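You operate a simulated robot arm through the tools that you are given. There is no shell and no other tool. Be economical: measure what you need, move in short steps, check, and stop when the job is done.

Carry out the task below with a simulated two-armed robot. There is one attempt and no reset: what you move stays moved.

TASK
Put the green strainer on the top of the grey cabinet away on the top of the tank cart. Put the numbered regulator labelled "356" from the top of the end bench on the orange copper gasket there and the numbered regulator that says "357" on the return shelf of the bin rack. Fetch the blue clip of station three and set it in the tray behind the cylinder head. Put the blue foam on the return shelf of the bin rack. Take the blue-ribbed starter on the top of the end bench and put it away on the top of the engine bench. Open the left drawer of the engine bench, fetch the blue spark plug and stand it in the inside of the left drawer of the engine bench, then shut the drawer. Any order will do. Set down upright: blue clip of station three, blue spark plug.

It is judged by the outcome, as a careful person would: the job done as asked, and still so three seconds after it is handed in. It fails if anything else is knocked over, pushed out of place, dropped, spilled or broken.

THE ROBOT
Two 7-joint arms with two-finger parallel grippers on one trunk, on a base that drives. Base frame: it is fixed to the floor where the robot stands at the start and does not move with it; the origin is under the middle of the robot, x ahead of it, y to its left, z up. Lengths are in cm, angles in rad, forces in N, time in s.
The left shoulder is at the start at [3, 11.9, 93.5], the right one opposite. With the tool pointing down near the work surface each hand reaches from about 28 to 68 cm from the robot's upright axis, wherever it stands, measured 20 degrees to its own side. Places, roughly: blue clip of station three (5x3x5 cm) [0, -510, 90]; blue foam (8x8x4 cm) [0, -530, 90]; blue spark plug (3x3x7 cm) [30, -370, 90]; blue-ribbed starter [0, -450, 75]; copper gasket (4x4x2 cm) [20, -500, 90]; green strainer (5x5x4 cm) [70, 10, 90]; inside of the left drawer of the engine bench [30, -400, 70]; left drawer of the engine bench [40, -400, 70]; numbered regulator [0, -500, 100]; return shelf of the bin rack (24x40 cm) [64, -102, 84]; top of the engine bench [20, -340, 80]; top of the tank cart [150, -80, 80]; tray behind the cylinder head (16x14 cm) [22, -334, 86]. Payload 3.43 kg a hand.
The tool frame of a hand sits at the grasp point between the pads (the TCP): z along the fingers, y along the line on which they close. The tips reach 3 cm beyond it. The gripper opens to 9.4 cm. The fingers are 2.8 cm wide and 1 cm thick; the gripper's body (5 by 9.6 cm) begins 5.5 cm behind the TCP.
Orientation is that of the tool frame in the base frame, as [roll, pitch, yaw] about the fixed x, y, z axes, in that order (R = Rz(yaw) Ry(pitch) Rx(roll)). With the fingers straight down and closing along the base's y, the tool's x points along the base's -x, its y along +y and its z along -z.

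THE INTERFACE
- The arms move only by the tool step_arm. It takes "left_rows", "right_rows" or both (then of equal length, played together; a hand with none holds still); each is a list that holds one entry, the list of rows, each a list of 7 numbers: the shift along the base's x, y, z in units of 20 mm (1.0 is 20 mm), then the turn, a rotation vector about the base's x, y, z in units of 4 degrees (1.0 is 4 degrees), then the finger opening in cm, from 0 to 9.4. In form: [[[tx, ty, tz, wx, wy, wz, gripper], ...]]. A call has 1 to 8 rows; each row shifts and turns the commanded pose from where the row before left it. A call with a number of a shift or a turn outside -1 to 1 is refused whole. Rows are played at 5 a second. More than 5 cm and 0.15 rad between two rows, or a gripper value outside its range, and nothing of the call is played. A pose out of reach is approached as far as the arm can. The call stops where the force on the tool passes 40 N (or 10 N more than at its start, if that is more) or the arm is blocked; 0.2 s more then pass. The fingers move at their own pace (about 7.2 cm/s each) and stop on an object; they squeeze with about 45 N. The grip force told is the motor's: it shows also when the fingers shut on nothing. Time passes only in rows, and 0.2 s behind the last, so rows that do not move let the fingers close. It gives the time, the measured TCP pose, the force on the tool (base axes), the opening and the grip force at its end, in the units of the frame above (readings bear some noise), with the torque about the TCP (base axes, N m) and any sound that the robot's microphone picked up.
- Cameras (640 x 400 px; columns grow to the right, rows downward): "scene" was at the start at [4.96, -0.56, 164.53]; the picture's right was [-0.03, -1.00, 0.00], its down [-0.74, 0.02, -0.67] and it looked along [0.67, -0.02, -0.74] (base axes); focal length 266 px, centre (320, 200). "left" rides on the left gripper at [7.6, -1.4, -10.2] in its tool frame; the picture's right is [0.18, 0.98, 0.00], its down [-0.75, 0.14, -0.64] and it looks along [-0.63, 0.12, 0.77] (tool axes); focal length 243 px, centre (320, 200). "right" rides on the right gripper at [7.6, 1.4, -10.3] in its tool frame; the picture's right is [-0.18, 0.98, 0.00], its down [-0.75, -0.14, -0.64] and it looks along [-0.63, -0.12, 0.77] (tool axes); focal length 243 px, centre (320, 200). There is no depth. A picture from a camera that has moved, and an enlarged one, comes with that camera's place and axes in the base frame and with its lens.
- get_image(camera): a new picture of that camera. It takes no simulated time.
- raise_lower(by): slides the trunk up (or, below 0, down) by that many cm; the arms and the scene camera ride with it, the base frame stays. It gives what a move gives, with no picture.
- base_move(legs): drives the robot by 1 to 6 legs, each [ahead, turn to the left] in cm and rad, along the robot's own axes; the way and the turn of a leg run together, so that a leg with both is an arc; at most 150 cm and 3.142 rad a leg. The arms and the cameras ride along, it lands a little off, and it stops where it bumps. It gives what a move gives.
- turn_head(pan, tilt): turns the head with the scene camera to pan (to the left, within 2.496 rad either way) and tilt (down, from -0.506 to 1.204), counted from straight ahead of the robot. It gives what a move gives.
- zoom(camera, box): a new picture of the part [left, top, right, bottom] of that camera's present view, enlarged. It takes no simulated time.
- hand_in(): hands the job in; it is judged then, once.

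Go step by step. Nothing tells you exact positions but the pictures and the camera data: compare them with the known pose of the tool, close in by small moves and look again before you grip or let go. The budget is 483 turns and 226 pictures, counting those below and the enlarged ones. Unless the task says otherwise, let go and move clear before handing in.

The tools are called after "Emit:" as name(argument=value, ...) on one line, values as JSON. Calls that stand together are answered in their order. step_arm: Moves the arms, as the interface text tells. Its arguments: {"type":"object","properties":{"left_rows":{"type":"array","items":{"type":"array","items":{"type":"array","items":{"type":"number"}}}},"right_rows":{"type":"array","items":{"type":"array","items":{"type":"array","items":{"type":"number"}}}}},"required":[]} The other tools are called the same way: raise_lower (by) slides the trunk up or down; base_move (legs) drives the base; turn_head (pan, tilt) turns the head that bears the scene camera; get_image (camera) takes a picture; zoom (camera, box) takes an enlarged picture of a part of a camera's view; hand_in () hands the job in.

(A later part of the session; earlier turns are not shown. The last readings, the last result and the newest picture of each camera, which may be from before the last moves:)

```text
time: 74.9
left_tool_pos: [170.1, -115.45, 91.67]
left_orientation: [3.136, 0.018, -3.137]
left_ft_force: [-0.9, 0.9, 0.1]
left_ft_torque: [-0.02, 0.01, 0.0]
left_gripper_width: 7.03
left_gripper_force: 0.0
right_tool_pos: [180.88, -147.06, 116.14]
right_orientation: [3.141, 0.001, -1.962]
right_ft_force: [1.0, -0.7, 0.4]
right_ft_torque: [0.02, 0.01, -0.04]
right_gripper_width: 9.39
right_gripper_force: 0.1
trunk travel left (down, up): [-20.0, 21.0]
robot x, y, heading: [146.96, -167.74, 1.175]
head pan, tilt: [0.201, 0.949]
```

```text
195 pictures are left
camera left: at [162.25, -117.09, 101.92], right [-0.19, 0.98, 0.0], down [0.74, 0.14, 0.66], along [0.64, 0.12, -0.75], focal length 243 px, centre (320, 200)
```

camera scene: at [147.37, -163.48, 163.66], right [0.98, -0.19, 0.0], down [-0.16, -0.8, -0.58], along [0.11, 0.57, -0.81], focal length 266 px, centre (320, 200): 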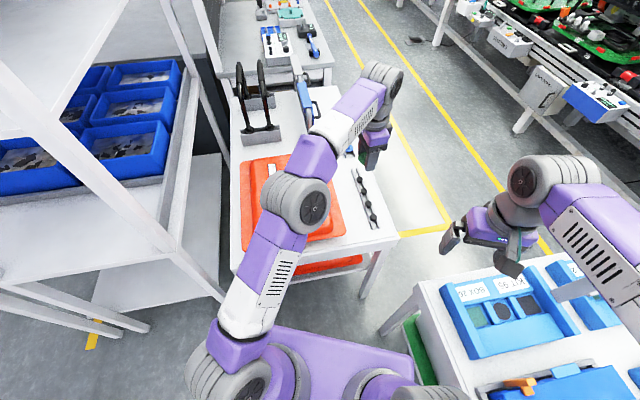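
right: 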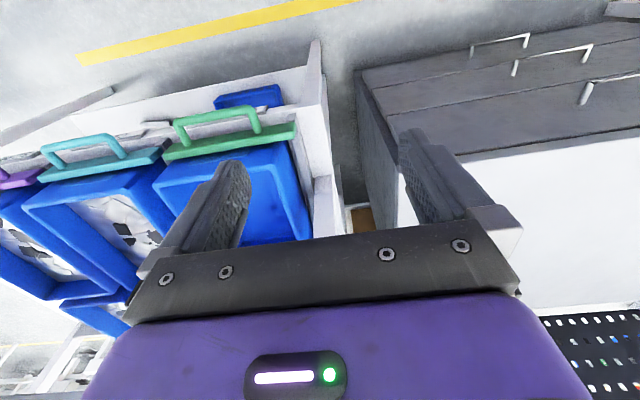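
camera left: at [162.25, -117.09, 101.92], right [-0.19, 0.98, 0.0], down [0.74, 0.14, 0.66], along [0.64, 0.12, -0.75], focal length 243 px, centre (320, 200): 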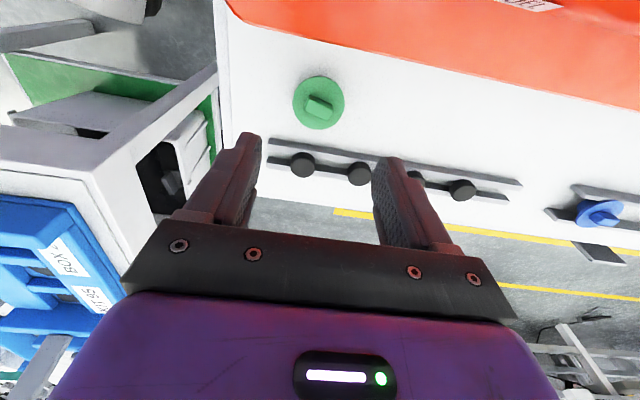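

The strainer stands well in the lane. I raise and return the left hand to its carry pose.

Emit:
step_arm(left_rows=[[[0, 0, 1, 0, 0, 0, 7], [0, 0, 1, 0, 0, 0, 7], [0, 0, 1, 0, 0, 0, 7], [0, 0, 1, 0, 0, 0, 7], [0, 0, 1, 0, 0, 1, 7], [0, 0, 1, 0, 0, 1, 7], [0, 0, 1, 0, 0, 1, 7], [0, 0, 1, 0, 0, 1, 7]]])

Emit:
step_arm(left_rows=[[[-1, -0.35, 0, 0, 0, 1, 7], [-1, -0.35, 0, 0, 0, 1, 7], [-1, -0.35, 0, 0, 0, 1, 7], [-1, -0.35, 0, 0, 0, 1, 7], [-1, -0.35, 0, 0, 0, 1, 7], [-1, -0.35, 0, 0, 0, 1, 7], [-1, -0.35, 0, 0, 0, 1, 7], [-1, -0.35, 0, 0, 0, 1, 7]]], right_rows=[[[-0.7, 0.5, 0, 0, 0, 0, 9.4], [-0.7, 0.5, 0, 0, 0, 0, 9.4], [-0.7, 0.5, 0, 0, 0, 0, 9.4], [-0.7, 0.5, 0, 0, 0, 0, 9.4], [-0.7, 0.5, 0, 0, 0, 0, 9.4], [-0.7, 0.5, 0, 0, 0, 0, 9.4], [-0.7, 0.5, 0, 0, 0, 0, 9.4], [-0.7, 0.5, 0, 0, 0, 0, 9.4]]])

Emit:
step_arm(left_rows=[[[-1, -0.35, 0, 0, 0, 1, 7], [-1, -0.35, 0, 0, 0, 1, 7], [-1, -0.35, 0, 0, 0, 1, 7], [-1, -0.35, 0, 0, 0, 1, 7], [-1, -0.35, 0, 0, 0, 1, 9.4]]])

Emit:
get_image(camera="scene")

```text
time: 76.7
left_tool_pos: [170.23, -115.51, 107.76]
left_orientation: [3.137, 0.018, -2.857]
left_ft_force: [-0.6, -0.7, -0.2]
left_ft_torque: [-0.01, 0.0, 0.0]
left_gripper_width: 7.02
left_gripper_force: 0.0
right_tool_pos: [180.76, -147.16, 116.35]
right_orientation: [-3.141, 0.001, -1.964]
right_ft_force: [0.4, -0.1, -0.4]
right_ft_torque: [0.01, -0.02, -0.01]
right_gripper_width: 9.42
right_gripper_force: 0.1
trunk travel left (down, up): [-20.0, 21.0]
robot x, y, heading: [147.34, -167.43, 1.177]
head pan, tilt: [0.201, 0.949]
```

```text
time: 78.5
left_tool_pos: [154.13, -121.08, 107.8]
left_orientation: [3.137, 0.017, -2.297]
left_ft_force: [0.3, 0.1, 0.0]
left_ft_torque: [-0.02, -0.01, -0.02]
left_gripper_width: 7.0
left_gripper_force: 0.2
right_tool_pos: [169.53, -139.23, 116.22]
right_orientation: [-3.14, 0.002, -1.964]
right_ft_force: [-0.8, 0.4, 0.1]
right_ft_torque: [-0.02, -0.03, 0.02]
right_gripper_width: 9.43
right_gripper_force: 0.1
trunk travel left (down, up): [-20.0, 21.0]
robot x, y, heading: [146.66, -167.45, 1.178]
head pan, tilt: [0.201, 0.949]
```

```text
time: 79.7
left_tool_pos: [144.07, -124.58, 108.02]
left_orientation: [3.136, 0.02, -1.949]
left_ft_force: [-0.8, 0.8, -0.7]
left_ft_torque: [0.0, 0.0, 0.02]
left_gripper_width: 9.43
left_gripper_force: 0.0
right_tool_pos: [169.59, -139.22, 116.14]
right_orientation: [-3.141, 0.001, -1.964]
right_ft_force: [-0.8, -0.6, -0.4]
right_ft_torque: [-0.01, -0.03, -0.03]
right_gripper_width: 9.4
right_gripper_force: 0.0
trunk travel left (down, up): [-20.0, 21.0]
robot x, y, heading: [147.2, -167.72, 1.178]
head pan, tilt: [0.201, 0.949]
```

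```text
194 pictures are left
camera scene: at [147.29, -163.53, 163.66], right [0.98, -0.19, 0.0], down [-0.16, -0.8, -0.58], along [0.11, 0.57, -0.81], focal length 266 px, centre (320, 200)
```

scene: 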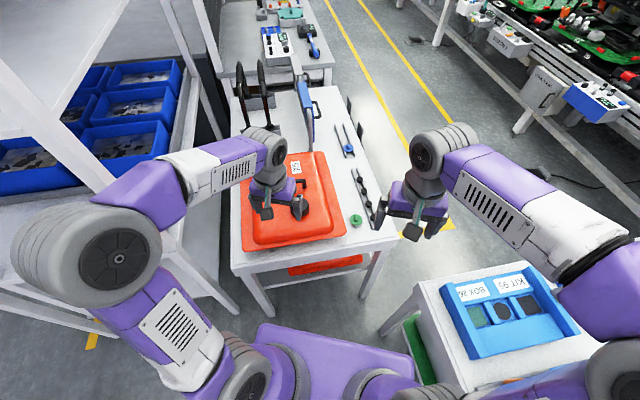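

Strainer done. Next I back out, turn and drive towards the engine bench on its open (+x) side.

Emit:
base_move(legs=[[-30, 0], [0, 1.8], [0, 1.734], [60, 0]])

Emit:
turn_head(pan=-0.5, tilt=0.5)

Emit:
get_image(camera="scene")

```text
time: 93.3
left_tool_pos: [150.47, -297.03, 107.97]
left_orientation: [3.136, 0.017, 1.544]
left_ft_force: [-0.2, 0.1, -0.4]
left_ft_torque: [-0.02, 0.01, -0.01]
left_gripper_width: 9.41
left_gripper_force: 0.0
right_tool_pos: [121.28, -292.23, 116.24]
right_orientation: [-3.141, -0.001, 1.531]
right_ft_force: [-0.4, -0.1, 0.3]
right_ft_torque: [0.05, -0.02, -0.03]
right_gripper_width: 9.38
right_gripper_force: 0.1
trunk travel left (down, up): [-20.0, 21.0]
robot x, y, heading: [132.92, -257.56, -1.609]
head pan, tilt: [0.201, 0.949]
```

```text
time: 94.4
left_tool_pos: [150.37, -296.97, 107.84]
left_orientation: [3.137, 0.018, 1.544]
left_ft_force: [-0.2, 0.1, -0.1]
left_ft_torque: [0.0, 0.0, 0.01]
left_gripper_width: 9.41
left_gripper_force: 0.0
right_tool_pos: [121.31, -292.08, 116.18]
right_orientation: [3.141, 0.0, 1.53]
right_ft_force: [-0.7, 0.7, 0.1]
right_ft_torque: [-0.03, 0.04, 0.02]
right_gripper_width: 9.38
right_gripper_force: 0.0
trunk travel left (down, up): [-20.0, 21.0]
robot x, y, heading: [132.93, -257.74, -1.611]
head pan, tilt: [-0.499, 0.499]
```

```text
193 pictures are left
camera scene: at [128.32, -262.97, 167.4], right [-0.86, 0.51, 0.0], down [0.25, 0.41, -0.88], along [-0.45, -0.75, -0.48], focal length 266 px, centre (320, 200)
```

scene: 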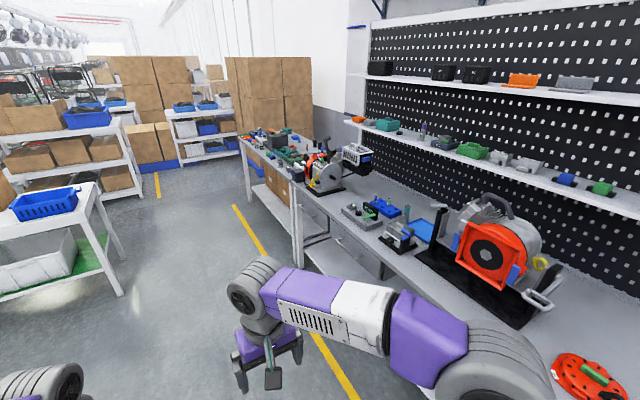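

Engine bench ahead-right, end bench behind it. I drive along to y≈-390 and turn to face the bench.

Emit:
base_move(legs=[[130, 0], [0, -1.531]])

Emit:
turn_head(pan=0, tilt=0.6)

Emit:
get_image(camera="scene")

Emit:
turn_head(pan=0.8, tilt=0.55)

Emit:
get_image(camera="scene")

```text
time: 104.6
left_tool_pos: [87.49, -405.92, 107.98]
left_orientation: [3.136, 0.017, 0.0]
left_ft_force: [-0.6, 0.0, -0.3]
left_ft_torque: [0.01, 0.02, 0.02]
left_gripper_width: 9.38
left_gripper_force: 0.0
right_tool_pos: [91.67, -376.73, 116.21]
right_orientation: [-3.14, -0.001, -0.014]
right_ft_force: [-0.3, 0.2, 0.2]
right_ft_torque: [0.02, 0.0, -0.02]
right_gripper_width: 9.41
right_gripper_force: 0.2
trunk travel left (down, up): [-20.0, 21.0]
robot x, y, heading: [126.04, -387.26, 3.124]
head pan, tilt: [-0.499, 0.499]
```

```text
time: 105.6
left_tool_pos: [87.43, -405.99, 107.92]
left_orientation: [3.136, 0.017, 0.0]
left_ft_force: [0.4, -0.6, -0.8]
left_ft_torque: [-0.03, -0.01, -0.03]
left_gripper_width: 9.41
left_gripper_force: 0.1
right_tool_pos: [91.68, -376.94, 116.09]
right_orientation: [3.14, 0.0, -0.014]
right_ft_force: [0.7, 1.1, 0.2]
right_ft_torque: [0.03, -0.03, -0.03]
right_gripper_width: 9.43
right_gripper_force: 0.1
trunk travel left (down, up): [-20.0, 21.0]
robot x, y, heading: [126.4, -387.47, 3.124]
head pan, tilt: [0.0, 0.6]
```

```text
192 pictures are left
camera scene: at [120.52, -387.61, 166.5], right [0.02, 1.0, 0.0], down [0.56, -0.01, -0.83], along [-0.83, 0.01, -0.56], focal length 266 px, centre (320, 200)
```

scene: 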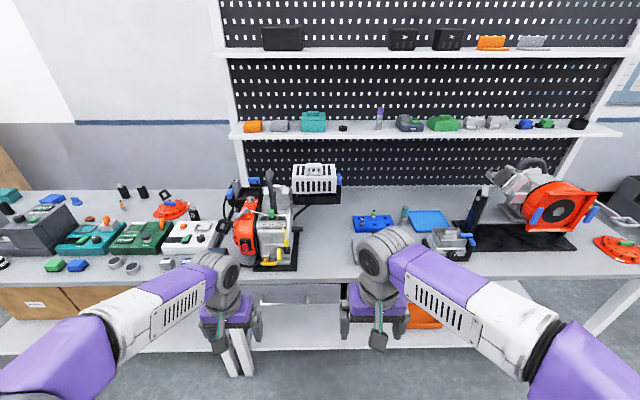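

```text
time: 106.7
left_tool_pos: [87.52, -405.98, 107.95]
left_orientation: [3.136, 0.018, 0.0]
left_ft_force: [-0.7, 0.3, 0.2]
left_ft_torque: [-0.03, 0.03, 0.0]
left_gripper_width: 9.37
left_gripper_force: 0.0
right_tool_pos: [91.59, -376.78, 116.19]
right_orientation: [-3.14, 0.0, -0.014]
right_ft_force: [-0.5, -0.2, -0.3]
right_ft_torque: [0.02, 0.01, -0.01]
right_gripper_width: 9.4
right_gripper_force: 0.1
trunk travel left (down, up): [-20.0, 21.0]
robot x, y, heading: [126.18, -387.47, 3.126]
head pan, tilt: [0.799, 0.55]
```

```text
191 pictures are left
camera scene: at [122.99, -394.1, 166.95], right [-0.71, 0.71, 0.0], down [0.37, 0.37, -0.85], along [-0.6, -0.6, -0.52], focal length 266 px, centre (320, 200)
```

scene: 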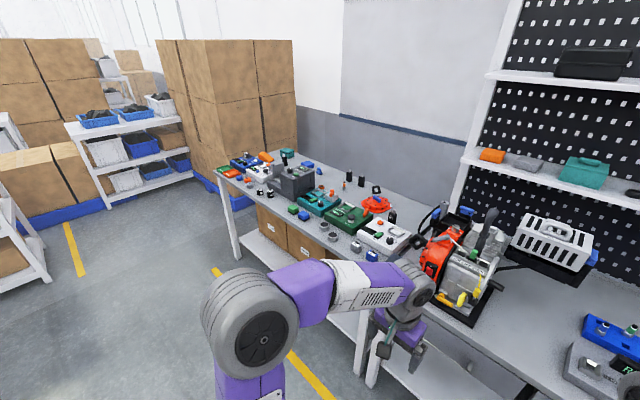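

I enlarge both benches to identify the items.

Emit:
zoom(camera="scene", box=[210, 140, 420, 270])

Emit:
turn_head(pan=0, tilt=0.6)

Emit:
zoom(camera="scene", box=[0, 160, 200, 280])

Emit:
zoom(camera="scene", box=[220, 150, 480, 310])

```text
3.05 times, centred on (315, 205) of scene
camera zoom: at [122.99, -394.1, 166.95], right [-0.71, 0.71, 0.0], down [0.37, 0.37, -0.85], along [-0.6, -0.6, -0.52], focal length 810 px, centre (335, 185)
```

zoom: 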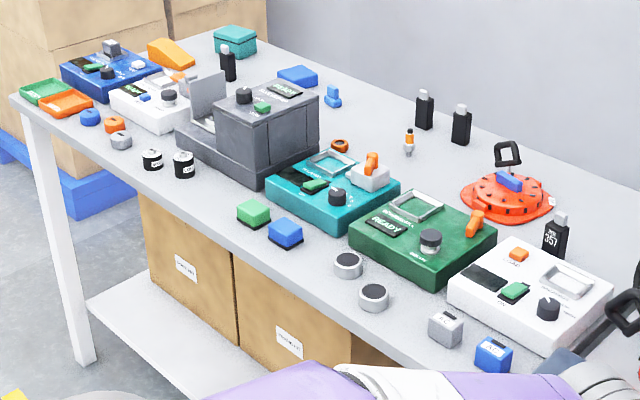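

```text
time: 107.8
left_tool_pos: [87.52, -405.93, 108.05]
left_orientation: [3.135, 0.016, 0.0]
left_ft_force: [0.5, 0.0, 0.4]
left_ft_torque: [0.0, -0.01, 0.0]
left_gripper_width: 9.39
left_gripper_force: 0.2
right_tool_pos: [91.68, -376.79, 116.24]
right_orientation: [-3.141, -0.001, -0.015]
right_ft_force: [0.2, 0.1, 0.6]
right_ft_torque: [0.05, -0.03, 0.02]
right_gripper_width: 9.41
right_gripper_force: 0.1
trunk travel left (down, up): [-20.0, 21.0]
robot x, y, heading: [126.26, -387.26, 3.12]
head pan, tilt: [0.0, 0.6]
```

```text
3.20 times, centred on (100, 220) of scene
camera zoom: at [120.52, -387.64, 166.5], right [0.01, 1.0, 0.0], down [0.56, -0.01, -0.83], along [-0.83, 0.01, -0.56], focal length 851 px, centre (1024, 136)
```

zoom: 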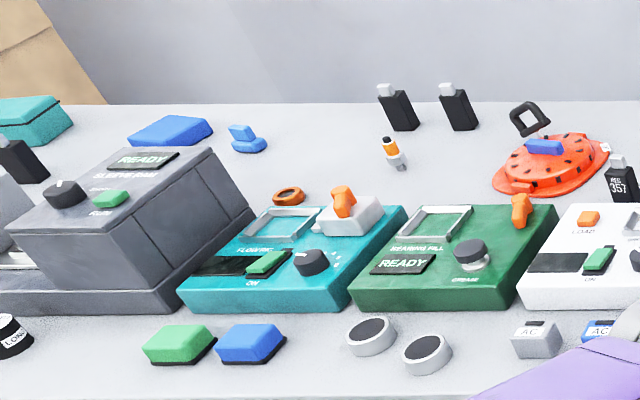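

```text
2.46 times, centred on (350, 230) of scene
camera zoom: at [120.52, -387.64, 166.5], right [0.01, 1.0, 0.0], down [0.56, -0.01, -0.83], along [-0.83, 0.01, -0.56], focal length 654 px, centre (246, 126)
```

zoom: 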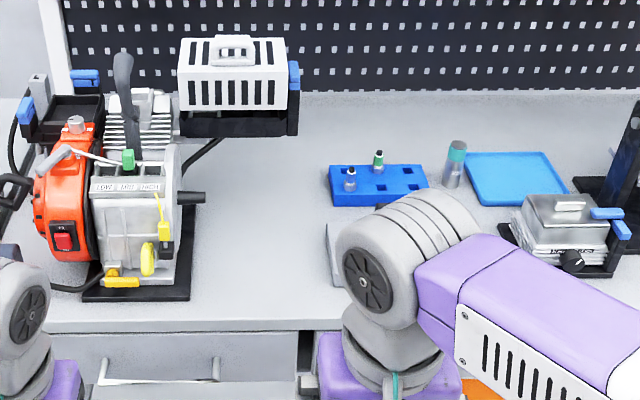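

I can tell the items apart: 357 by the red starter, the orange gasket, the clip and foam at the back of the end bench (better reached from the wall side). First the drawer and the blue spark plug: I look at the drawer handle closely.

Emit:
turn_head(pan=0, tilt=0.85)

Emit:
zoom(camera="scene", box=[210, 90, 430, 240])

Emit:
get_image(camera="right")

Emit:
get_image(camera="left")

```text
time: 108.6
left_tool_pos: [87.53, -405.86, 107.96]
left_orientation: [3.136, 0.017, 0.0]
left_ft_force: [0.0, -0.6, -0.1]
left_ft_torque: [0.0, -0.01, 0.03]
left_gripper_width: 9.4
left_gripper_force: 0.0
right_tool_pos: [91.7, -376.75, 116.22]
right_orientation: [-3.141, -0.001, -0.014]
right_ft_force: [0.0, -0.4, 0.5]
right_ft_torque: [0.0, -0.01, -0.03]
right_gripper_width: 9.41
right_gripper_force: 0.1
trunk travel left (down, up): [-20.0, 21.0]
robot x, y, heading: [126.17, -387.11, 3.129]
head pan, tilt: [0.0, 0.85]
```

```text
2.67 times, centred on (320, 165) of scene
camera zoom: at [121.54, -387.64, 164.42], right [0.02, 1.0, 0.0], down [0.75, -0.01, -0.66], along [-0.66, 0.01, -0.75], focal length 709 px, centre (320, 293)
```

zoom: 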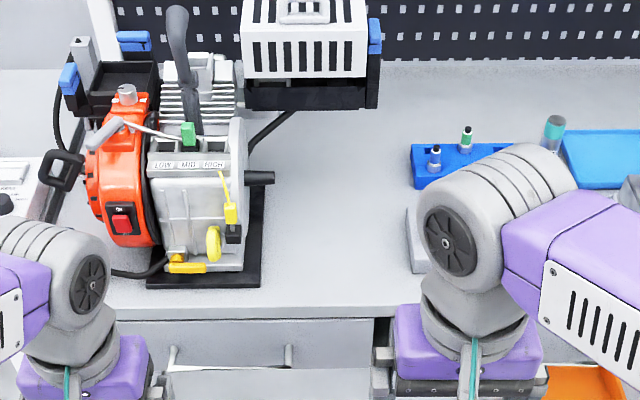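

```text
186 pictures are left
camera right: at [99.27, -378.31, 126.49], right [-0.2, -0.98, 0.0], down [-0.75, 0.15, 0.64], along [-0.63, 0.13, -0.77], focal length 243 px, centre (320, 200)
```

right: 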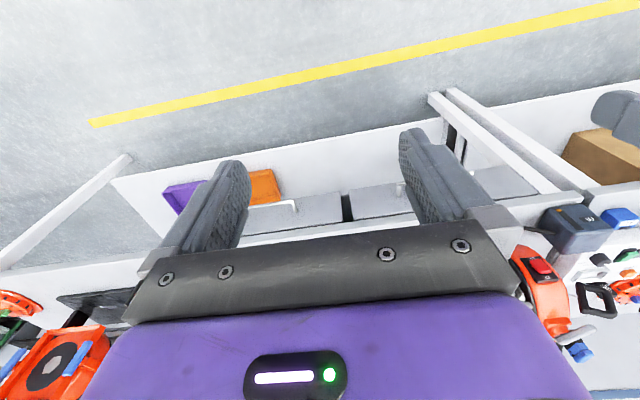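

```text
185 pictures are left
camera left: at [95.17, -404.52, 118.15], right [0.18, -0.98, 0.0], down [-0.74, -0.14, 0.66], along [-0.64, -0.12, -0.75], focal length 243 px, centre (320, 200)
```

left: 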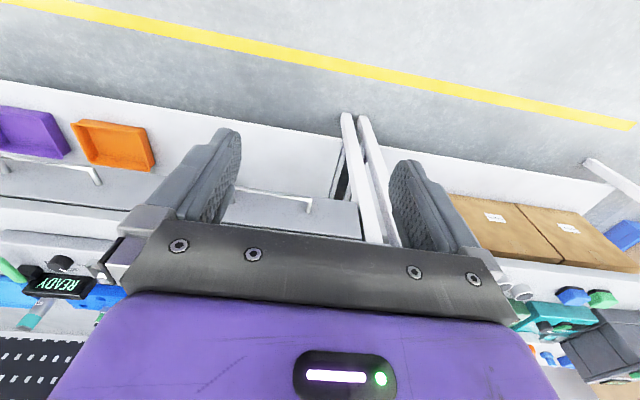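

The left drawer handle is a 20 cm bar centred near y −401, x≈51, z≈68. I drive closer, swing the right arm aside to reveal the plug, and turn the left hand by −90° so it closes along x.

Emit:
base_move(legs=[[16, 0]])

Emit:
step_arm(left_rows=[[[1, 0, 0, 0, 0, -1, 9.4], [0.5, 0, 0, 0, 0, -1, 9.4], [0, 0, 0, 0, 0, -1, 9.4], [0, 0, 0, 0, 0, -1, 9.4], [0, 0, 0, 0, 0, -1, 9.4], [0, 0, 0, 0, 0, -1, 9.4], [0, 0, 0, 0, 0, -1, 9.4], [0, 0, 0, 0, 0, -1, 9.4]]], right_rows=[[[1, 1, 0, 0, 0, 0, 9.4], [1, 1, 0, 0, 0, 0, 9.4], [0, 1, 0, 0, 0, 0, 9.4], [0, 1, 0, 0, 0, 0, 9.4], [0, 1, 0, 0, 0, 0, 9.4], [0, 1, 0, 0, 0, 0, 9.4], [0, 1, 0, 0, 0, 0, 9.4], [0, 1, 0, 0, 0, 0, 9.4]]])

Emit:
step_arm(left_rows=[[[0, 0, 0, 0, 0, -1, 9.4], [0, 0, 0, 0, 0, -1, 9.4], [0, 0, 0, 0, 0, -1, 9.4], [0, 0, 0, 0, 0, -1, 9.4], [0, 0, 0, 0, 0, -1, 9.4], [0, 0, 0, 0, 0, -1, 9.4], [0, 0, 0, 0, 0, -1, 9.4], [0, 0, 0, 0, 0, -1, 9.4]]])

Emit:
get_image(camera="scene")

```text
time: 110.0
left_tool_pos: [71.07, -405.65, 107.9]
left_orientation: [3.135, 0.017, -0.001]
left_ft_force: [0.0, -0.2, -0.9]
left_ft_torque: [0.0, -0.01, 0.02]
left_gripper_width: 9.43
left_gripper_force: 0.3
right_tool_pos: [75.3, -376.57, 116.08]
right_orientation: [3.141, 0.0, -0.014]
right_ft_force: [-0.1, -0.3, 0.1]
right_ft_torque: [0.01, -0.01, -0.01]
right_gripper_width: 9.42
right_gripper_force: 0.0
trunk travel left (down, up): [-20.0, 21.0]
robot x, y, heading: [109.98, -387.3, 3.125]
head pan, tilt: [0.0, 0.85]
```

```text
time: 111.8
left_tool_pos: [74.05, -405.7, 107.88]
left_orientation: [3.137, 0.017, -0.56]
left_ft_force: [0.1, 0.7, -0.2]
left_ft_torque: [0.0, 0.01, -0.02]
left_gripper_width: 9.38
left_gripper_force: 0.1
right_tool_pos: [79.21, -360.5, 116.04]
right_orientation: [3.141, -0.001, -0.013]
right_ft_force: [-0.8, -0.1, 0.1]
right_ft_torque: [-0.01, -0.02, -0.02]
right_gripper_width: 9.4
right_gripper_force: 0.0
trunk travel left (down, up): [-20.0, 21.0]
robot x, y, heading: [109.76, -387.4, 3.125]
head pan, tilt: [0.0, 0.85]
```

```text
time: 113.6
left_tool_pos: [74.05, -405.75, 108.06]
left_orientation: [3.135, 0.017, -1.119]
left_ft_force: [1.0, 0.4, 1.0]
left_ft_torque: [-0.06, 0.0, -0.01]
left_gripper_width: 9.4
left_gripper_force: 0.2
right_tool_pos: [79.2, -360.64, 116.0]
right_orientation: [-3.14, -0.001, -0.015]
right_ft_force: [0.5, 0.7, 0.8]
right_ft_torque: [-0.03, 0.02, -0.02]
right_gripper_width: 9.4
right_gripper_force: 0.1
trunk travel left (down, up): [-20.0, 21.0]
robot x, y, heading: [109.89, -386.8, 3.126]
head pan, tilt: [0.0, 0.85]
```

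```text
184 pictures are left
camera scene: at [105.14, -387.4, 164.41], right [0.01, 1.0, 0.0], down [0.75, -0.01, -0.66], along [-0.66, 0.01, -0.75], focal length 266 px, centre (320, 200)
```

scene: 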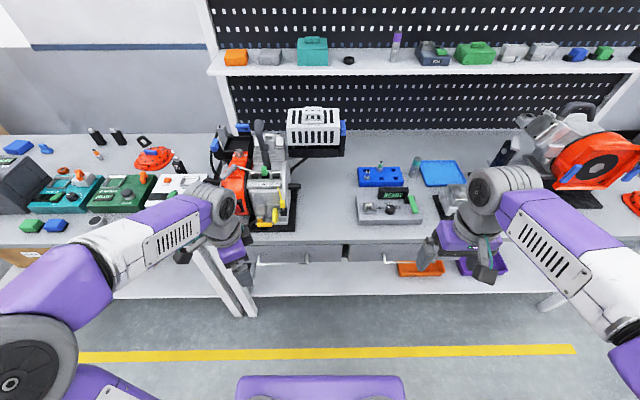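

Emit:
zoom(camera="scene", box=[330, 140, 490, 240])

Emit:
zoom(camera="scene", box=[230, 220, 410, 320])

Emit:
step_arm(left_rows=[[[0, 0, 0, 0, 0, -1, 9.4], [0, 0, 0, 0, 0, -1, 9.4], [0, 0, 0, 0, 0, -1, 9.4], [0, 0, 0, 0, 0, -1, 9.4], [0, 0, 0, 0, 0, -1, 9.4], [0, 0, 0, 0, 0, -1, 9.4], [0, 0, 0, 0, 0, -0.5, 9.4]]])

```text
4.00 times, centred on (410, 190) of scene
camera zoom: at [105.14, -387.4, 164.41], right [0.01, 1.0, 0.0], down [0.75, -0.01, -0.66], along [-0.66, 0.01, -0.75], focal length 1064 px, centre (-40, 240)
```

zoom: 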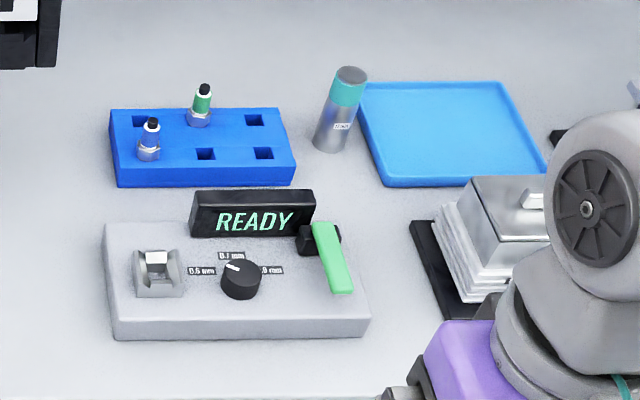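

```text
3.56 times, centred on (320, 270) of scene
camera zoom: at [105.14, -387.4, 164.41], right [0.01, 1.0, 0.0], down [0.75, -0.01, -0.66], along [-0.66, 0.01, -0.75], focal length 945 px, centre (320, -49)
```

zoom: 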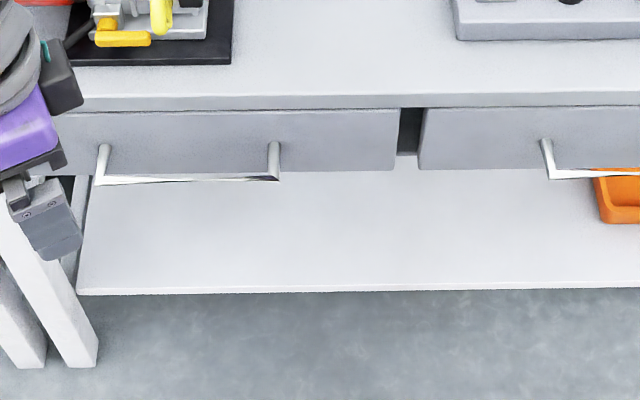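

```text
time: 115.2
left_tool_pos: [74.01, -405.62, 108.07]
left_orientation: [3.137, 0.017, -1.572]
left_ft_force: [-0.5, -0.3, -0.2]
left_ft_torque: [-0.02, 0.03, 0.02]
left_gripper_width: 9.4
left_gripper_force: 0.1
right_tool_pos: [79.11, -360.58, 116.07]
right_orientation: [3.141, -0.001, -0.014]
right_ft_force: [-0.1, 0.6, 0.2]
right_ft_torque: [0.01, 0.02, 0.0]
right_gripper_width: 9.41
right_gripper_force: 0.0
trunk travel left (down, up): [-20.0, 21.0]
robot x, y, heading: [109.75, -387.25, 3.126]
head pan, tilt: [0.0, 0.85]
```

The blue plug stands in the front-left hole of the blue rack. The handle bar is near x≈55, z≈70, y −411…−391. I tilt the left hand 40° so it comes at the bar from above-front.

Emit:
step_arm(left_rows=[[[0, 0, 0, 0, 1, 0, 6], [0, 0, 0, 0, 1, 0, 6], [0, 0, 0, 0, 1, 0, 6], [0, 0, 0, 0, 1, 0, 6], [0, 0, 0, 0, 1, 0, 6], [0, 0, 0, 0, 1, 0, 6], [0, 0, 0, 0, 1, 0, 6], [0, 0, 0, 0, 1, 0, 6]]])

Emit:
step_arm(left_rows=[[[0, 0.5, -1, 0, 1, 0, 6], [0, 0.5, -1, 0, 1, 0, 6], [0, 0.5, -1, 0, 0, 0, 6], [0, 0.5, -1, 0, 0, 0, 6], [0, 0.3, -1, 0, 0, 0, 6], [0, 0, -1, 0, 0, 0, 6], [0, 0, -1, 0, 0, 0, 6], [0, 0, -1, 0, 0, 0, 6]]])

Emit:
get_image(camera="left")

Emit:
get_image(camera="scene")

```text
time: 117.0
left_tool_pos: [74.1, -405.72, 108.07]
left_orientation: [2.576, 0.016, -1.58]
left_ft_force: [-0.2, 0.6, -0.3]
left_ft_torque: [-0.02, -0.04, -0.01]
left_gripper_width: 5.99
left_gripper_force: 0.0
right_tool_pos: [79.2, -360.69, 116.03]
right_orientation: [-3.141, 0.001, -0.015]
right_ft_force: [0.1, -0.2, -0.3]
right_ft_torque: [0.02, -0.02, -0.05]
right_gripper_width: 9.38
right_gripper_force: 0.1
trunk travel left (down, up): [-20.0, 21.0]
robot x, y, heading: [109.82, -386.76, 3.125]
head pan, tilt: [0.0, 0.85]
```

```text
time: 118.8
left_tool_pos: [68.91, -400.55, 94.1]
left_orientation: [2.441, 0.015, -1.581]
left_ft_force: [-0.8, -0.5, -0.2]
left_ft_torque: [-0.02, -0.01, 0.0]
left_gripper_width: 5.96
left_gripper_force: 0.1
left hand out of reach, approached as far as the arm can: row 2, 3, 4, 5, 6, 7
right_tool_pos: [79.15, -360.7, 116.01]
right_orientation: [3.141, 0.0, -0.013]
right_ft_force: [-1.0, -0.5, -0.5]
right_ft_torque: [0.0, 0.01, 0.01]
right_gripper_width: 9.4
right_gripper_force: 0.0
trunk travel left (down, up): [-20.0, 21.0]
robot x, y, heading: [110.08, -387.27, 3.131]
head pan, tilt: [0.0, 0.85]
```

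```text
181 pictures are left
camera left: at [76.5, -408.4, 101.03], right [-0.75, -0.18, 0.63], down [0.31, 0.74, 0.59], along [-0.58, 0.64, -0.5], focal length 243 px, centre (320, 200)
```

left: 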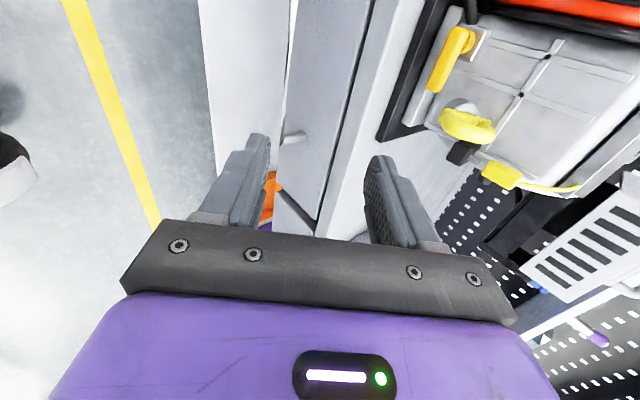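

```text
180 pictures are left
camera scene: at [105.08, -387.44, 164.41], right [0.01, 1.0, 0.0], down [0.75, -0.01, -0.66], along [-0.66, 0.01, -0.75], focal length 266 px, centre (320, 200)
```

scene: 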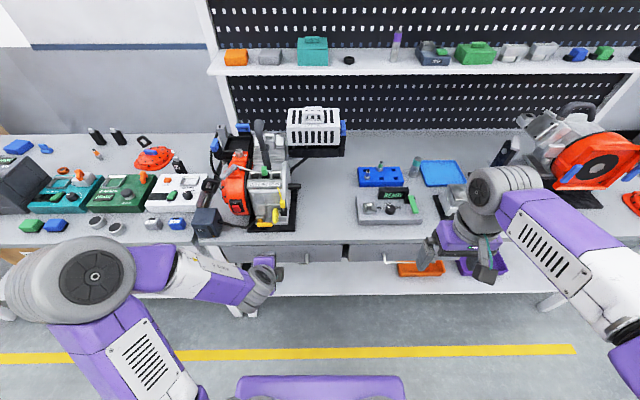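

Too close to the body for that tilt. I back off 8 cm, lower the trunk 10 cm, then approach the bar.

Emit:
base_move(legs=[[-8, 0]])

Emit:
raise_lower(by=-10)

Emit:
step_arm(left_rows=[[[-1, 0, 0, 0, 0, 0, 6], [-1, 0, 0, 0, 0, 0, 6], [-1, 0, 0, 0, 0, 0, 6], [-1, 0, 0, 0, 0, 0, 6], [-1, 0, -0.5, 0, 0, 0, 6], [-1, 0, -0.5, 0, 0, 0, 6]]])

Emit:
get_image(camera="left")

Emit:
get_image(camera="scene")

```text
time: 119.9
left_tool_pos: [76.98, -400.67, 94.21]
left_orientation: [2.44, 0.014, -1.583]
left_ft_force: [0.5, 0.0, 0.6]
left_ft_torque: [0.0, 0.04, 0.01]
left_gripper_width: 5.99
left_gripper_force: 0.0
right_tool_pos: [87.3, -360.75, 116.13]
right_orientation: [-3.14, 0.0, -0.016]
right_ft_force: [0.5, -0.5, 0.4]
right_ft_torque: [-0.01, 0.01, -0.02]
right_gripper_width: 9.39
right_gripper_force: 0.0
trunk travel left (down, up): [-20.0, 21.0]
robot x, y, heading: [118.09, -387.3, 3.127]
head pan, tilt: [0.0, 0.85]
```

```text
time: 121.2
left_tool_pos: [76.88, -400.6, 84.25]
left_orientation: [2.442, 0.014, -1.583]
left_ft_force: [-0.4, -0.5, -0.6]
left_ft_torque: [0.03, 0.02, 0.03]
left_gripper_width: 5.98
left_gripper_force: 0.1
right_tool_pos: [87.28, -360.75, 106.1]
right_orientation: [3.14, 0.001, -0.017]
right_ft_force: [1.0, 0.0, -0.1]
right_ft_torque: [0.02, 0.0, 0.03]
right_gripper_width: 9.39
right_gripper_force: 0.0
trunk travel left (down, up): [-10.0, 31.0]
robot x, y, heading: [117.98, -387.16, 3.126]
head pan, tilt: [0.0, 0.85]
```

```text
time: 122.6
left_tool_pos: [64.88, -400.74, 82.12]
left_orientation: [2.441, 0.014, -1.583]
left_ft_force: [-0.1, -0.8, -0.2]
left_ft_torque: [0.0, 0.0, 0.0]
left_gripper_width: 5.99
left_gripper_force: 0.0
right_tool_pos: [87.01, -360.76, 105.97]
right_orientation: [-3.139, -0.001, -0.016]
right_ft_force: [-0.2, 0.5, 0.8]
right_ft_torque: [0.01, 0.02, 0.02]
right_gripper_width: 9.4
right_gripper_force: 0.1
trunk travel left (down, up): [-10.0, 31.0]
robot x, y, heading: [118.21, -387.26, 3.128]
head pan, tilt: [0.0, 0.85]
```

```text
179 pictures are left
camera left: at [72.33, -408.65, 89.04], right [-0.75, -0.18, 0.63], down [0.32, 0.74, 0.59], along [-0.58, 0.65, -0.5], focal length 243 px, centre (320, 200)
```

left: 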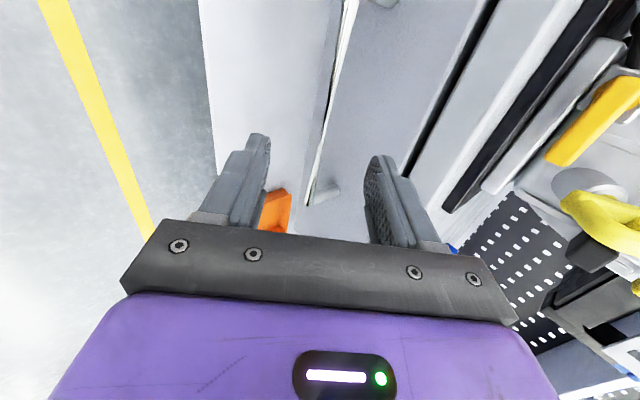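

```text
178 pictures are left
camera scene: at [113.06, -387.51, 154.41], right [0.02, 1.0, 0.0], down [0.75, -0.01, -0.66], along [-0.66, 0.01, -0.75], focal length 266 px, centre (320, 200)
```

scene: 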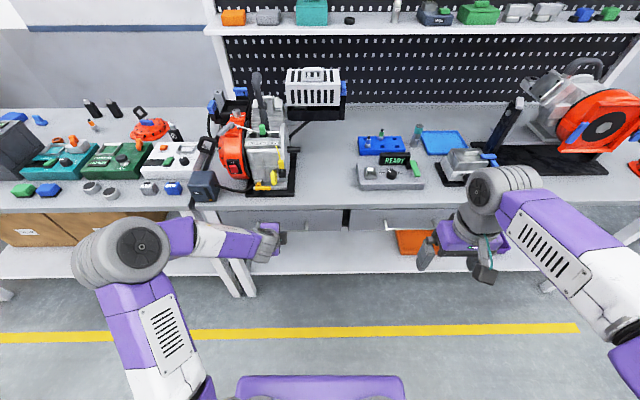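

The bar lines up with the approach axis, likely near (58, −401, 75). I advance in steps.

Emit:
step_arm(left_rows=[[[-0.7, 0, -0.7, 0, 0, 0, 6], [-0.7, 0, -0.7, 0, 0, 0, 6], [-0.6, 0, -0.6, 0, 0, 0, 6]]])

Emit:
get_image(camera="left")

Emit:
zoom(camera="scene", box=[210, 180, 370, 280])

```text
time: 123.4
left_tool_pos: [60.9, -400.75, 78.02]
left_orientation: [2.44, 0.014, -1.582]
left_ft_force: [-0.6, 0.6, -1.0]
left_ft_torque: [-0.01, 0.04, -0.02]
left_gripper_width: 5.99
left_gripper_force: 0.0
right_tool_pos: [87.22, -360.76, 105.96]
right_orientation: [3.141, 0.002, -0.016]
right_ft_force: [0.4, 0.7, 0.3]
right_ft_torque: [-0.04, 0.04, 0.01]
right_gripper_width: 9.41
right_gripper_force: 0.0
trunk travel left (down, up): [-10.0, 31.0]
robot x, y, heading: [117.97, -387.08, 3.125]
head pan, tilt: [0.0, 0.85]
```

```text
177 pictures are left
camera left: at [68.4, -408.52, 84.95], right [-0.75, -0.18, 0.63], down [0.31, 0.74, 0.59], along [-0.58, 0.64, -0.5], focal length 243 px, centre (320, 200)
```

left: 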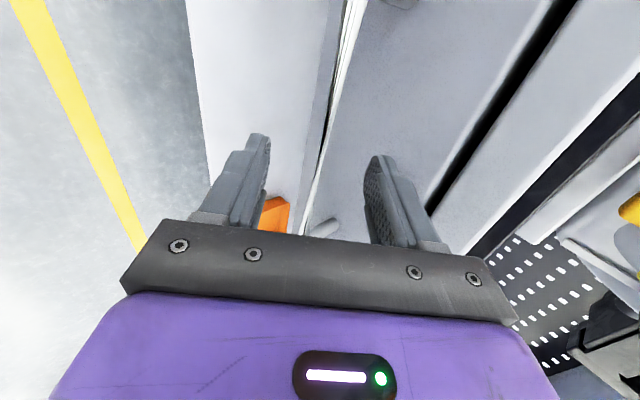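

```text
4.00 times, centred on (290, 230) of scene
camera zoom: at [113.06, -387.52, 154.41], right [0.02, 1.0, 0.0], down [0.75, -0.01, -0.66], along [-0.66, 0.01, -0.75], focal length 1064 px, centre (440, 80)
```

zoom: 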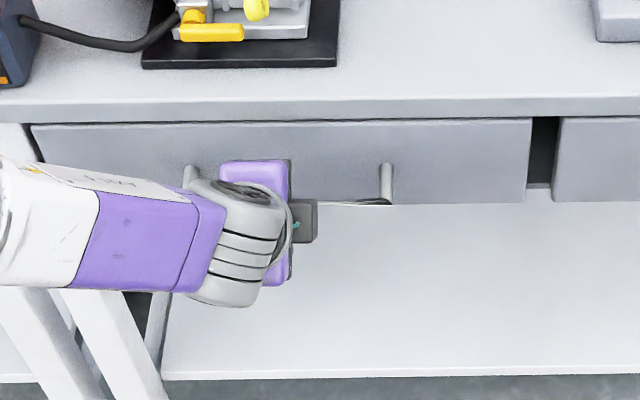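

Emit:
step_arm(left_rows=[[[-0.6, 0, -0.6, 0, 0, 0, 6], [-0.6, 0, -0.6, 0, 0, 0, 6], [0, 0, 0, 0, 0, 0, 3], [0, 0, 0, 0, 0, 0, 0.5], [0, 0, 0, 0, 0, 0, 0.5], [0, 0, 0, 0, 0, 0, 0.5]]])

Emit:
get_image(camera="left")

```text
time: 124.8
left_tool_pos: [58.67, -400.64, 75.62]
left_orientation: [2.443, 0.014, -1.583]
left_ft_force: [5.1, -0.3, -6.0]
left_ft_torque: [-0.12, -0.09, 0.27]
left_gripper_width: 1.35
left_gripper_force: 44.7
right_tool_pos: [87.13, -360.78, 106.04]
right_orientation: [-3.141, -0.001, -0.015]
right_ft_force: [0.9, -0.5, -0.4]
right_ft_torque: [-0.01, 0.0, -0.02]
right_gripper_width: 9.41
right_gripper_force: 0.0
trunk travel left (down, up): [-10.0, 31.0]
robot x, y, heading: [118.07, -386.9, 3.126]
head pan, tilt: [0.0, 0.85]
```

```text
175 pictures are left
camera left: at [66.06, -408.44, 82.47], right [-0.76, -0.18, 0.63], down [0.31, 0.74, 0.59], along [-0.58, 0.64, -0.5], focal length 243 px, centre (320, 200)
```

left: 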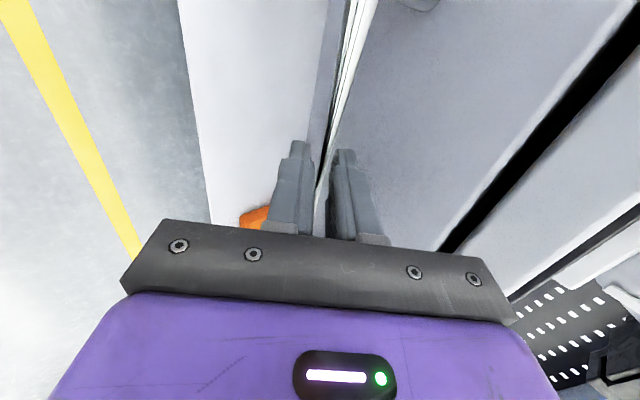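

The bar is gripped (1.35 cm). I pull by backing the base 20 cm.

Emit:
base_move(legs=[[-20, 0]])

Emit:
get_image(camera="scene")

```text
time: 126.4
left_tool_pos: [78.56, -400.7, 75.54]
left_orientation: [2.443, 0.018, -1.585]
left_ft_force: [-2.1, 24.2, -15.4]
left_ft_torque: [0.3, 0.02, 0.21]
left_gripper_width: 1.36
left_gripper_force: 44.2
right_tool_pos: [107.1, -360.89, 105.99]
right_orientation: [3.14, 0.0, -0.012]
right_ft_force: [-0.4, 0.6, 0.0]
right_ft_torque: [-0.01, 0.02, 0.05]
right_gripper_width: 9.41
right_gripper_force: 0.1
trunk travel left (down, up): [-10.0, 31.0]
robot x, y, heading: [138.04, -387.65, 3.128]
head pan, tilt: [0.0, 0.85]
```

```text
174 pictures are left
camera scene: at [132.97, -387.58, 154.4], right [0.01, 1.0, 0.0], down [0.75, -0.01, -0.66], along [-0.66, 0.01, -0.75], focal length 266 px, centre (320, 200)
```

scene: 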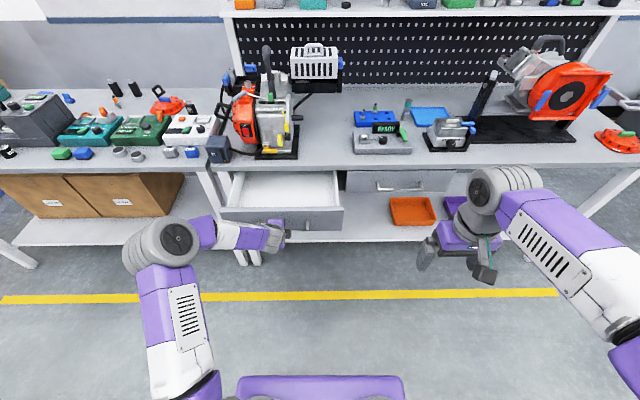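

The drawer is open about 20 cm. I release the bar and back the left hand off along its axis and up.

Emit:
step_arm(left_rows=[[[0, 0, 0, 0, 0, 0, 5], [0, 0, 0, 0, 0, 0, 6], [0.6, 0, 0.8, 0, 0, 0, 6], [0.6, 0, 0.8, 0, 0, 0, 6], [0.6, 0, 0.8, 0, 0, 0, 6], [0.5, 0, 1, 0, 0, 0, 6], [0, 0, 1, 0, 0, 0, 6], [0, 0, 1, 0, 0, 0, 6]]])

Emit:
step_arm(left_rows=[[[0, 0, 1, 0, -1, 0, 6], [0, 0, 1, 0, -1, 0, 6], [0, 0, 1, 0, -1, 0, 6], [0, 0, 1, 0, -1, 0, 6], [0, 0, 1, 0, -1, 0, 6], [0, 0, 1, 0, -1, 0, 6], [0, 0, 1, 0, -1, 0, 6], [0, 0, 1, 0, -1, 0, 6]]])

Emit:
zoom(camera="scene", box=[190, 130, 370, 250])

```text
time: 128.2
left_tool_pos: [83.09, -400.59, 86.54]
left_orientation: [2.443, 0.02, -1.588]
left_ft_force: [-0.1, 0.1, 0.8]
left_ft_torque: [0.03, 0.0, 0.0]
left_gripper_width: 6.01
left_gripper_force: 0.0
right_tool_pos: [107.17, -361.08, 105.98]
right_orientation: [-3.142, 0.0, -0.013]
right_ft_force: [-0.1, -0.2, 0.2]
right_ft_torque: [-0.03, 0.03, 0.04]
right_gripper_width: 9.39
right_gripper_force: 0.1
trunk travel left (down, up): [-10.0, 31.0]
robot x, y, heading: [137.71, -387.74, 3.13]
head pan, tilt: [0.0, 0.85]
```

```text
time: 130.0
left_tool_pos: [83.13, -400.44, 102.38]
left_orientation: [3.004, 0.023, -1.575]
left_ft_force: [-0.3, -0.7, 0.4]
left_ft_torque: [0.02, 0.03, 0.0]
left_gripper_width: 5.99
left_gripper_force: 0.0
right_tool_pos: [107.14, -361.1, 105.93]
right_orientation: [-3.142, 0.0, -0.012]
right_ft_force: [-0.6, -0.6, -0.1]
right_ft_torque: [0.03, -0.02, 0.01]
right_gripper_width: 9.39
right_gripper_force: 0.1
trunk travel left (down, up): [-10.0, 31.0]
robot x, y, heading: [138.14, -387.43, 3.13]
head pan, tilt: [0.0, 0.85]
```

```text
3.33 times, centred on (280, 190) of scene
camera zoom: at [133.1, -387.78, 154.41], right [0.01, 1.0, 0.0], down [0.75, -0.01, -0.66], along [-0.66, 0.01, -0.75], focal length 886 px, centre (453, 233)
```

zoom: 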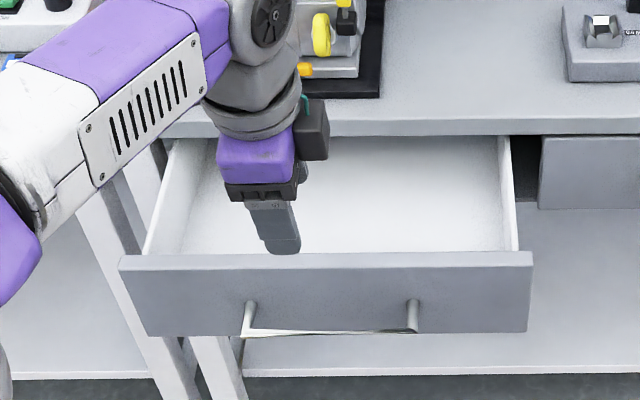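

The drawer is empty and clear. Next the plug: I raise the trunk, turn the left hand back to its normal yaw, and drive to stand right of the drawer.

Emit:
raise_lower(by=10)

Emit:
step_arm(left_rows=[[[0.8, 0, 0, 0, -1, 1, 9.4], [0.8, 0, 0, 0, -1, 1, 9.4], [0.8, 0, 0, 0, 0, 1, 9.4], [0.8, 0, 0, 0, 0, 1, 9.4], [0.8, 0, 0, 0, 0, 1, 9.4], [0.8, 0, 0, 0, 0, 1, 9.4], [0.8, 0, 0, 0, 0, 1, 9.4], [0.8, 0, 0, 0, 0, 1, 9.4]]])

Emit:
step_arm(left_rows=[[[0, 0, 0, 0, 0, 1, 9.4], [0, 0, 0, 0, 0, 1, 9.4], [0, 0, 0, 0, 0, 1, 9.4], [0, 0, 0, 0, 0, 1, 9.4], [0, 0, 0, 0, 0, 1, 9.4], [0, 0, 0, 0, 0, 1, 9.4], [0, 0, 0, 0, 0, 1, 9.4], [0, 0, 0, 0, 0, 1, 9.4]]])

Emit:
step_arm(left_rows=[[[0, 0, 0, 0, 0, 1, 9.4], [0, 0, 0, 0, 0, 1, 9.4], [0, 0, 0, 0, 0, 1, 9.4], [0, 0, 0, 0, 0, 1, 9.4], [0, 0, 0, 0, 0, 1, 9.4], [0, 0, 0, 0, 0, 1, 9.4], [0, 0, 0, 0, 0, 0.5, 9.4]]])

Emit:
base_move(legs=[[0, -0.64], [58, 0], [0, 0.65]])

Emit:
get_image(camera="scene")

```text
time: 131.4
left_tool_pos: [83.12, -400.62, 112.4]
left_orientation: [3.0, 0.025, -1.575]
left_ft_force: [-0.1, -0.3, -0.5]
left_ft_torque: [0.0, 0.01, 0.01]
left_gripper_width: 6.0
left_gripper_force: 0.1
right_tool_pos: [107.12, -361.12, 116.0]
right_orientation: [-3.141, -0.001, -0.013]
right_ft_force: [0.2, 0.1, -0.4]
right_ft_torque: [0.0, -0.03, -0.01]
right_gripper_width: 9.42
right_gripper_force: 0.1
trunk travel left (down, up): [-20.0, 21.0]
robot x, y, heading: [138.24, -387.41, 3.13]
head pan, tilt: [0.0, 0.85]
```

```text
time: 133.2
left_tool_pos: [96.02, -400.35, 112.3]
left_orientation: [-3.142, 0.016, -1.012]
left_ft_force: [0.4, 0.9, 0.1]
left_ft_torque: [0.0, 0.01, 0.0]
left_gripper_width: 9.42
left_gripper_force: 0.0
right_tool_pos: [107.1, -361.08, 116.04]
right_orientation: [-3.141, 0.002, -0.011]
right_ft_force: [0.2, 0.0, 0.5]
right_ft_torque: [-0.01, -0.01, 0.01]
right_gripper_width: 9.38
right_gripper_force: 0.0
trunk travel left (down, up): [-20.0, 21.0]
robot x, y, heading: [137.85, -387.54, 3.129]
head pan, tilt: [0.0, 0.85]
```

```text
time: 135.0
left_tool_pos: [95.99, -400.44, 112.38]
left_orientation: [3.141, 0.015, -0.454]
left_ft_force: [1.2, 0.1, -0.5]
left_ft_torque: [0.0, -0.01, -0.01]
left_gripper_width: 9.42
left_gripper_force: 0.1
right_tool_pos: [107.11, -360.98, 116.01]
right_orientation: [-3.141, 0.0, -0.012]
right_ft_force: [-0.3, -0.1, -0.1]
right_ft_torque: [0.01, -0.01, 0.0]
right_gripper_width: 9.39
right_gripper_force: 0.0
trunk travel left (down, up): [-20.0, 21.0]
robot x, y, heading: [137.6, -387.81, 3.13]
head pan, tilt: [0.0, 0.85]
```

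```text
time: 136.6
left_tool_pos: [95.94, -400.62, 112.49]
left_orientation: [-3.14, 0.015, 0.0]
left_ft_force: [0.3, 0.8, -0.1]
left_ft_torque: [-0.02, 0.01, 0.04]
left_gripper_width: 9.38
left_gripper_force: 0.0
right_tool_pos: [107.15, -361.06, 115.95]
right_orientation: [-3.141, 0.0, -0.01]
right_ft_force: [-0.9, -0.2, 0.3]
right_ft_torque: [-0.01, 0.02, -0.01]
right_gripper_width: 9.38
right_gripper_force: 0.0
trunk travel left (down, up): [-20.0, 21.0]
robot x, y, heading: [137.7, -387.61, 3.13]
head pan, tilt: [0.0, 0.85]
```

```text
time: 143.3
left_tool_pos: [49.89, -366.23, 112.47]
left_orientation: [-3.141, 0.014, 0.007]
left_ft_force: [0.7, -1.3, -0.5]
left_ft_torque: [0.02, -0.03, 0.02]
left_gripper_width: 9.42
left_gripper_force: 0.2
right_tool_pos: [60.91, -326.73, 115.9]
right_orientation: [3.139, -0.001, -0.006]
right_ft_force: [1.1, -0.4, 0.7]
right_ft_torque: [-0.01, 0.03, -0.01]
right_gripper_width: 9.39
right_gripper_force: 0.1
trunk travel left (down, up): [-20.0, 21.0]
robot x, y, heading: [91.99, -352.86, 3.137]
head pan, tilt: [0.0, 0.85]
```

```text
172 pictures are left
camera scene: at [87.09, -353.21, 164.41], right [0.01, 1.0, 0.0], down [0.75, 0.0, -0.66], along [-0.66, 0.0, -0.75], focal length 266 px, centre (320, 200)
```

scene: 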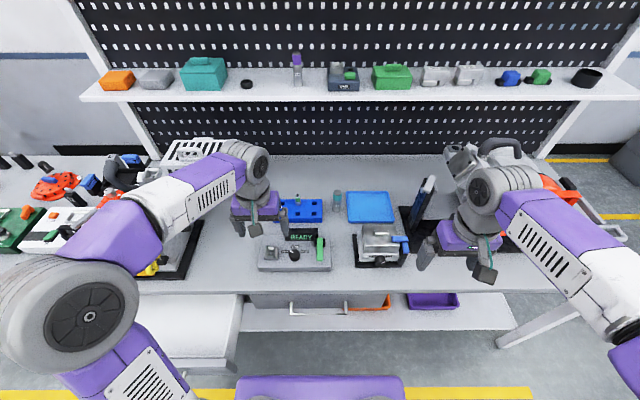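

Left hand is in line with the rack. I move it forward over the plug and look.

Emit:
step_arm(left_rows=[[[-1, 0, 0, 0, 0, 0, 9.4], [-1, 0, 0, 0, 0, 0, 9.4], [-1, 0, 0, 0, 0, 0, 9.4], [-1, 0, -0.3, 0, 0, 0, 9.4], [-1, 0, -0.5, 0, 0, 0, 9.4], [-1, 0, -0.5, 0, 0, 0, 9.4], [-1, 0, -0.5, 0, 0, 0, 9.4], [-1, 0, -0.5, 0, 0, 0, 9.4]]])

Emit:
get_image(camera="left")

Emit:
zoom(camera="scene", box=[220, 140, 380, 280])

```text
time: 145.1
left_tool_pos: [33.92, -366.24, 107.81]
left_orientation: [3.141, 0.013, 0.007]
left_ft_force: [0.2, 0.5, 0.9]
left_ft_torque: [-0.01, -0.04, 0.04]
left_gripper_width: 9.37
left_gripper_force: 0.1
right_tool_pos: [60.91, -326.82, 116.06]
right_orientation: [-3.141, 0.0, -0.005]
right_ft_force: [-0.5, -0.2, -0.7]
right_ft_torque: [-0.01, -0.02, 0.0]
right_gripper_width: 9.4
right_gripper_force: 0.0
trunk travel left (down, up): [-20.0, 21.0]
robot x, y, heading: [91.93, -352.66, 3.136]
head pan, tilt: [0.0, 0.85]
```

```text
171 pictures are left
camera left: at [41.51, -364.82, 118.09], right [0.19, -0.98, 0.0], down [-0.74, -0.15, 0.65], along [-0.64, -0.12, -0.76], focal length 243 px, centre (320, 200)
```

left: 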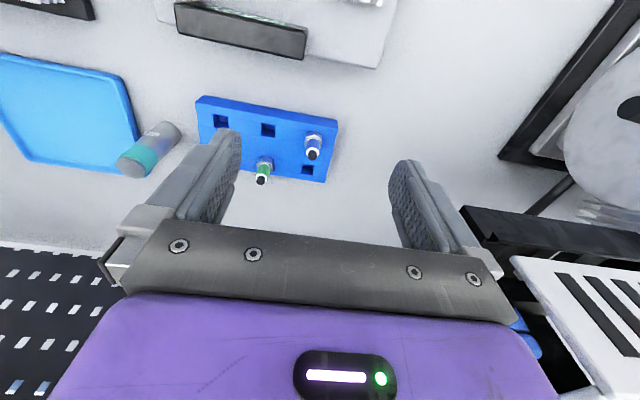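

```text
2.86 times, centred on (300, 210) of scene
camera zoom: at [87.01, -353.19, 164.41], right [0.01, 1.0, 0.0], down [0.75, 0.0, -0.66], along [-0.66, 0.0, -0.75], focal length 760 px, centre (377, 171)
```

zoom: 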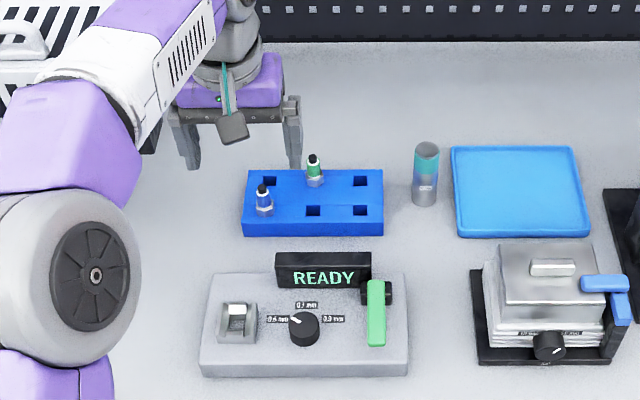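

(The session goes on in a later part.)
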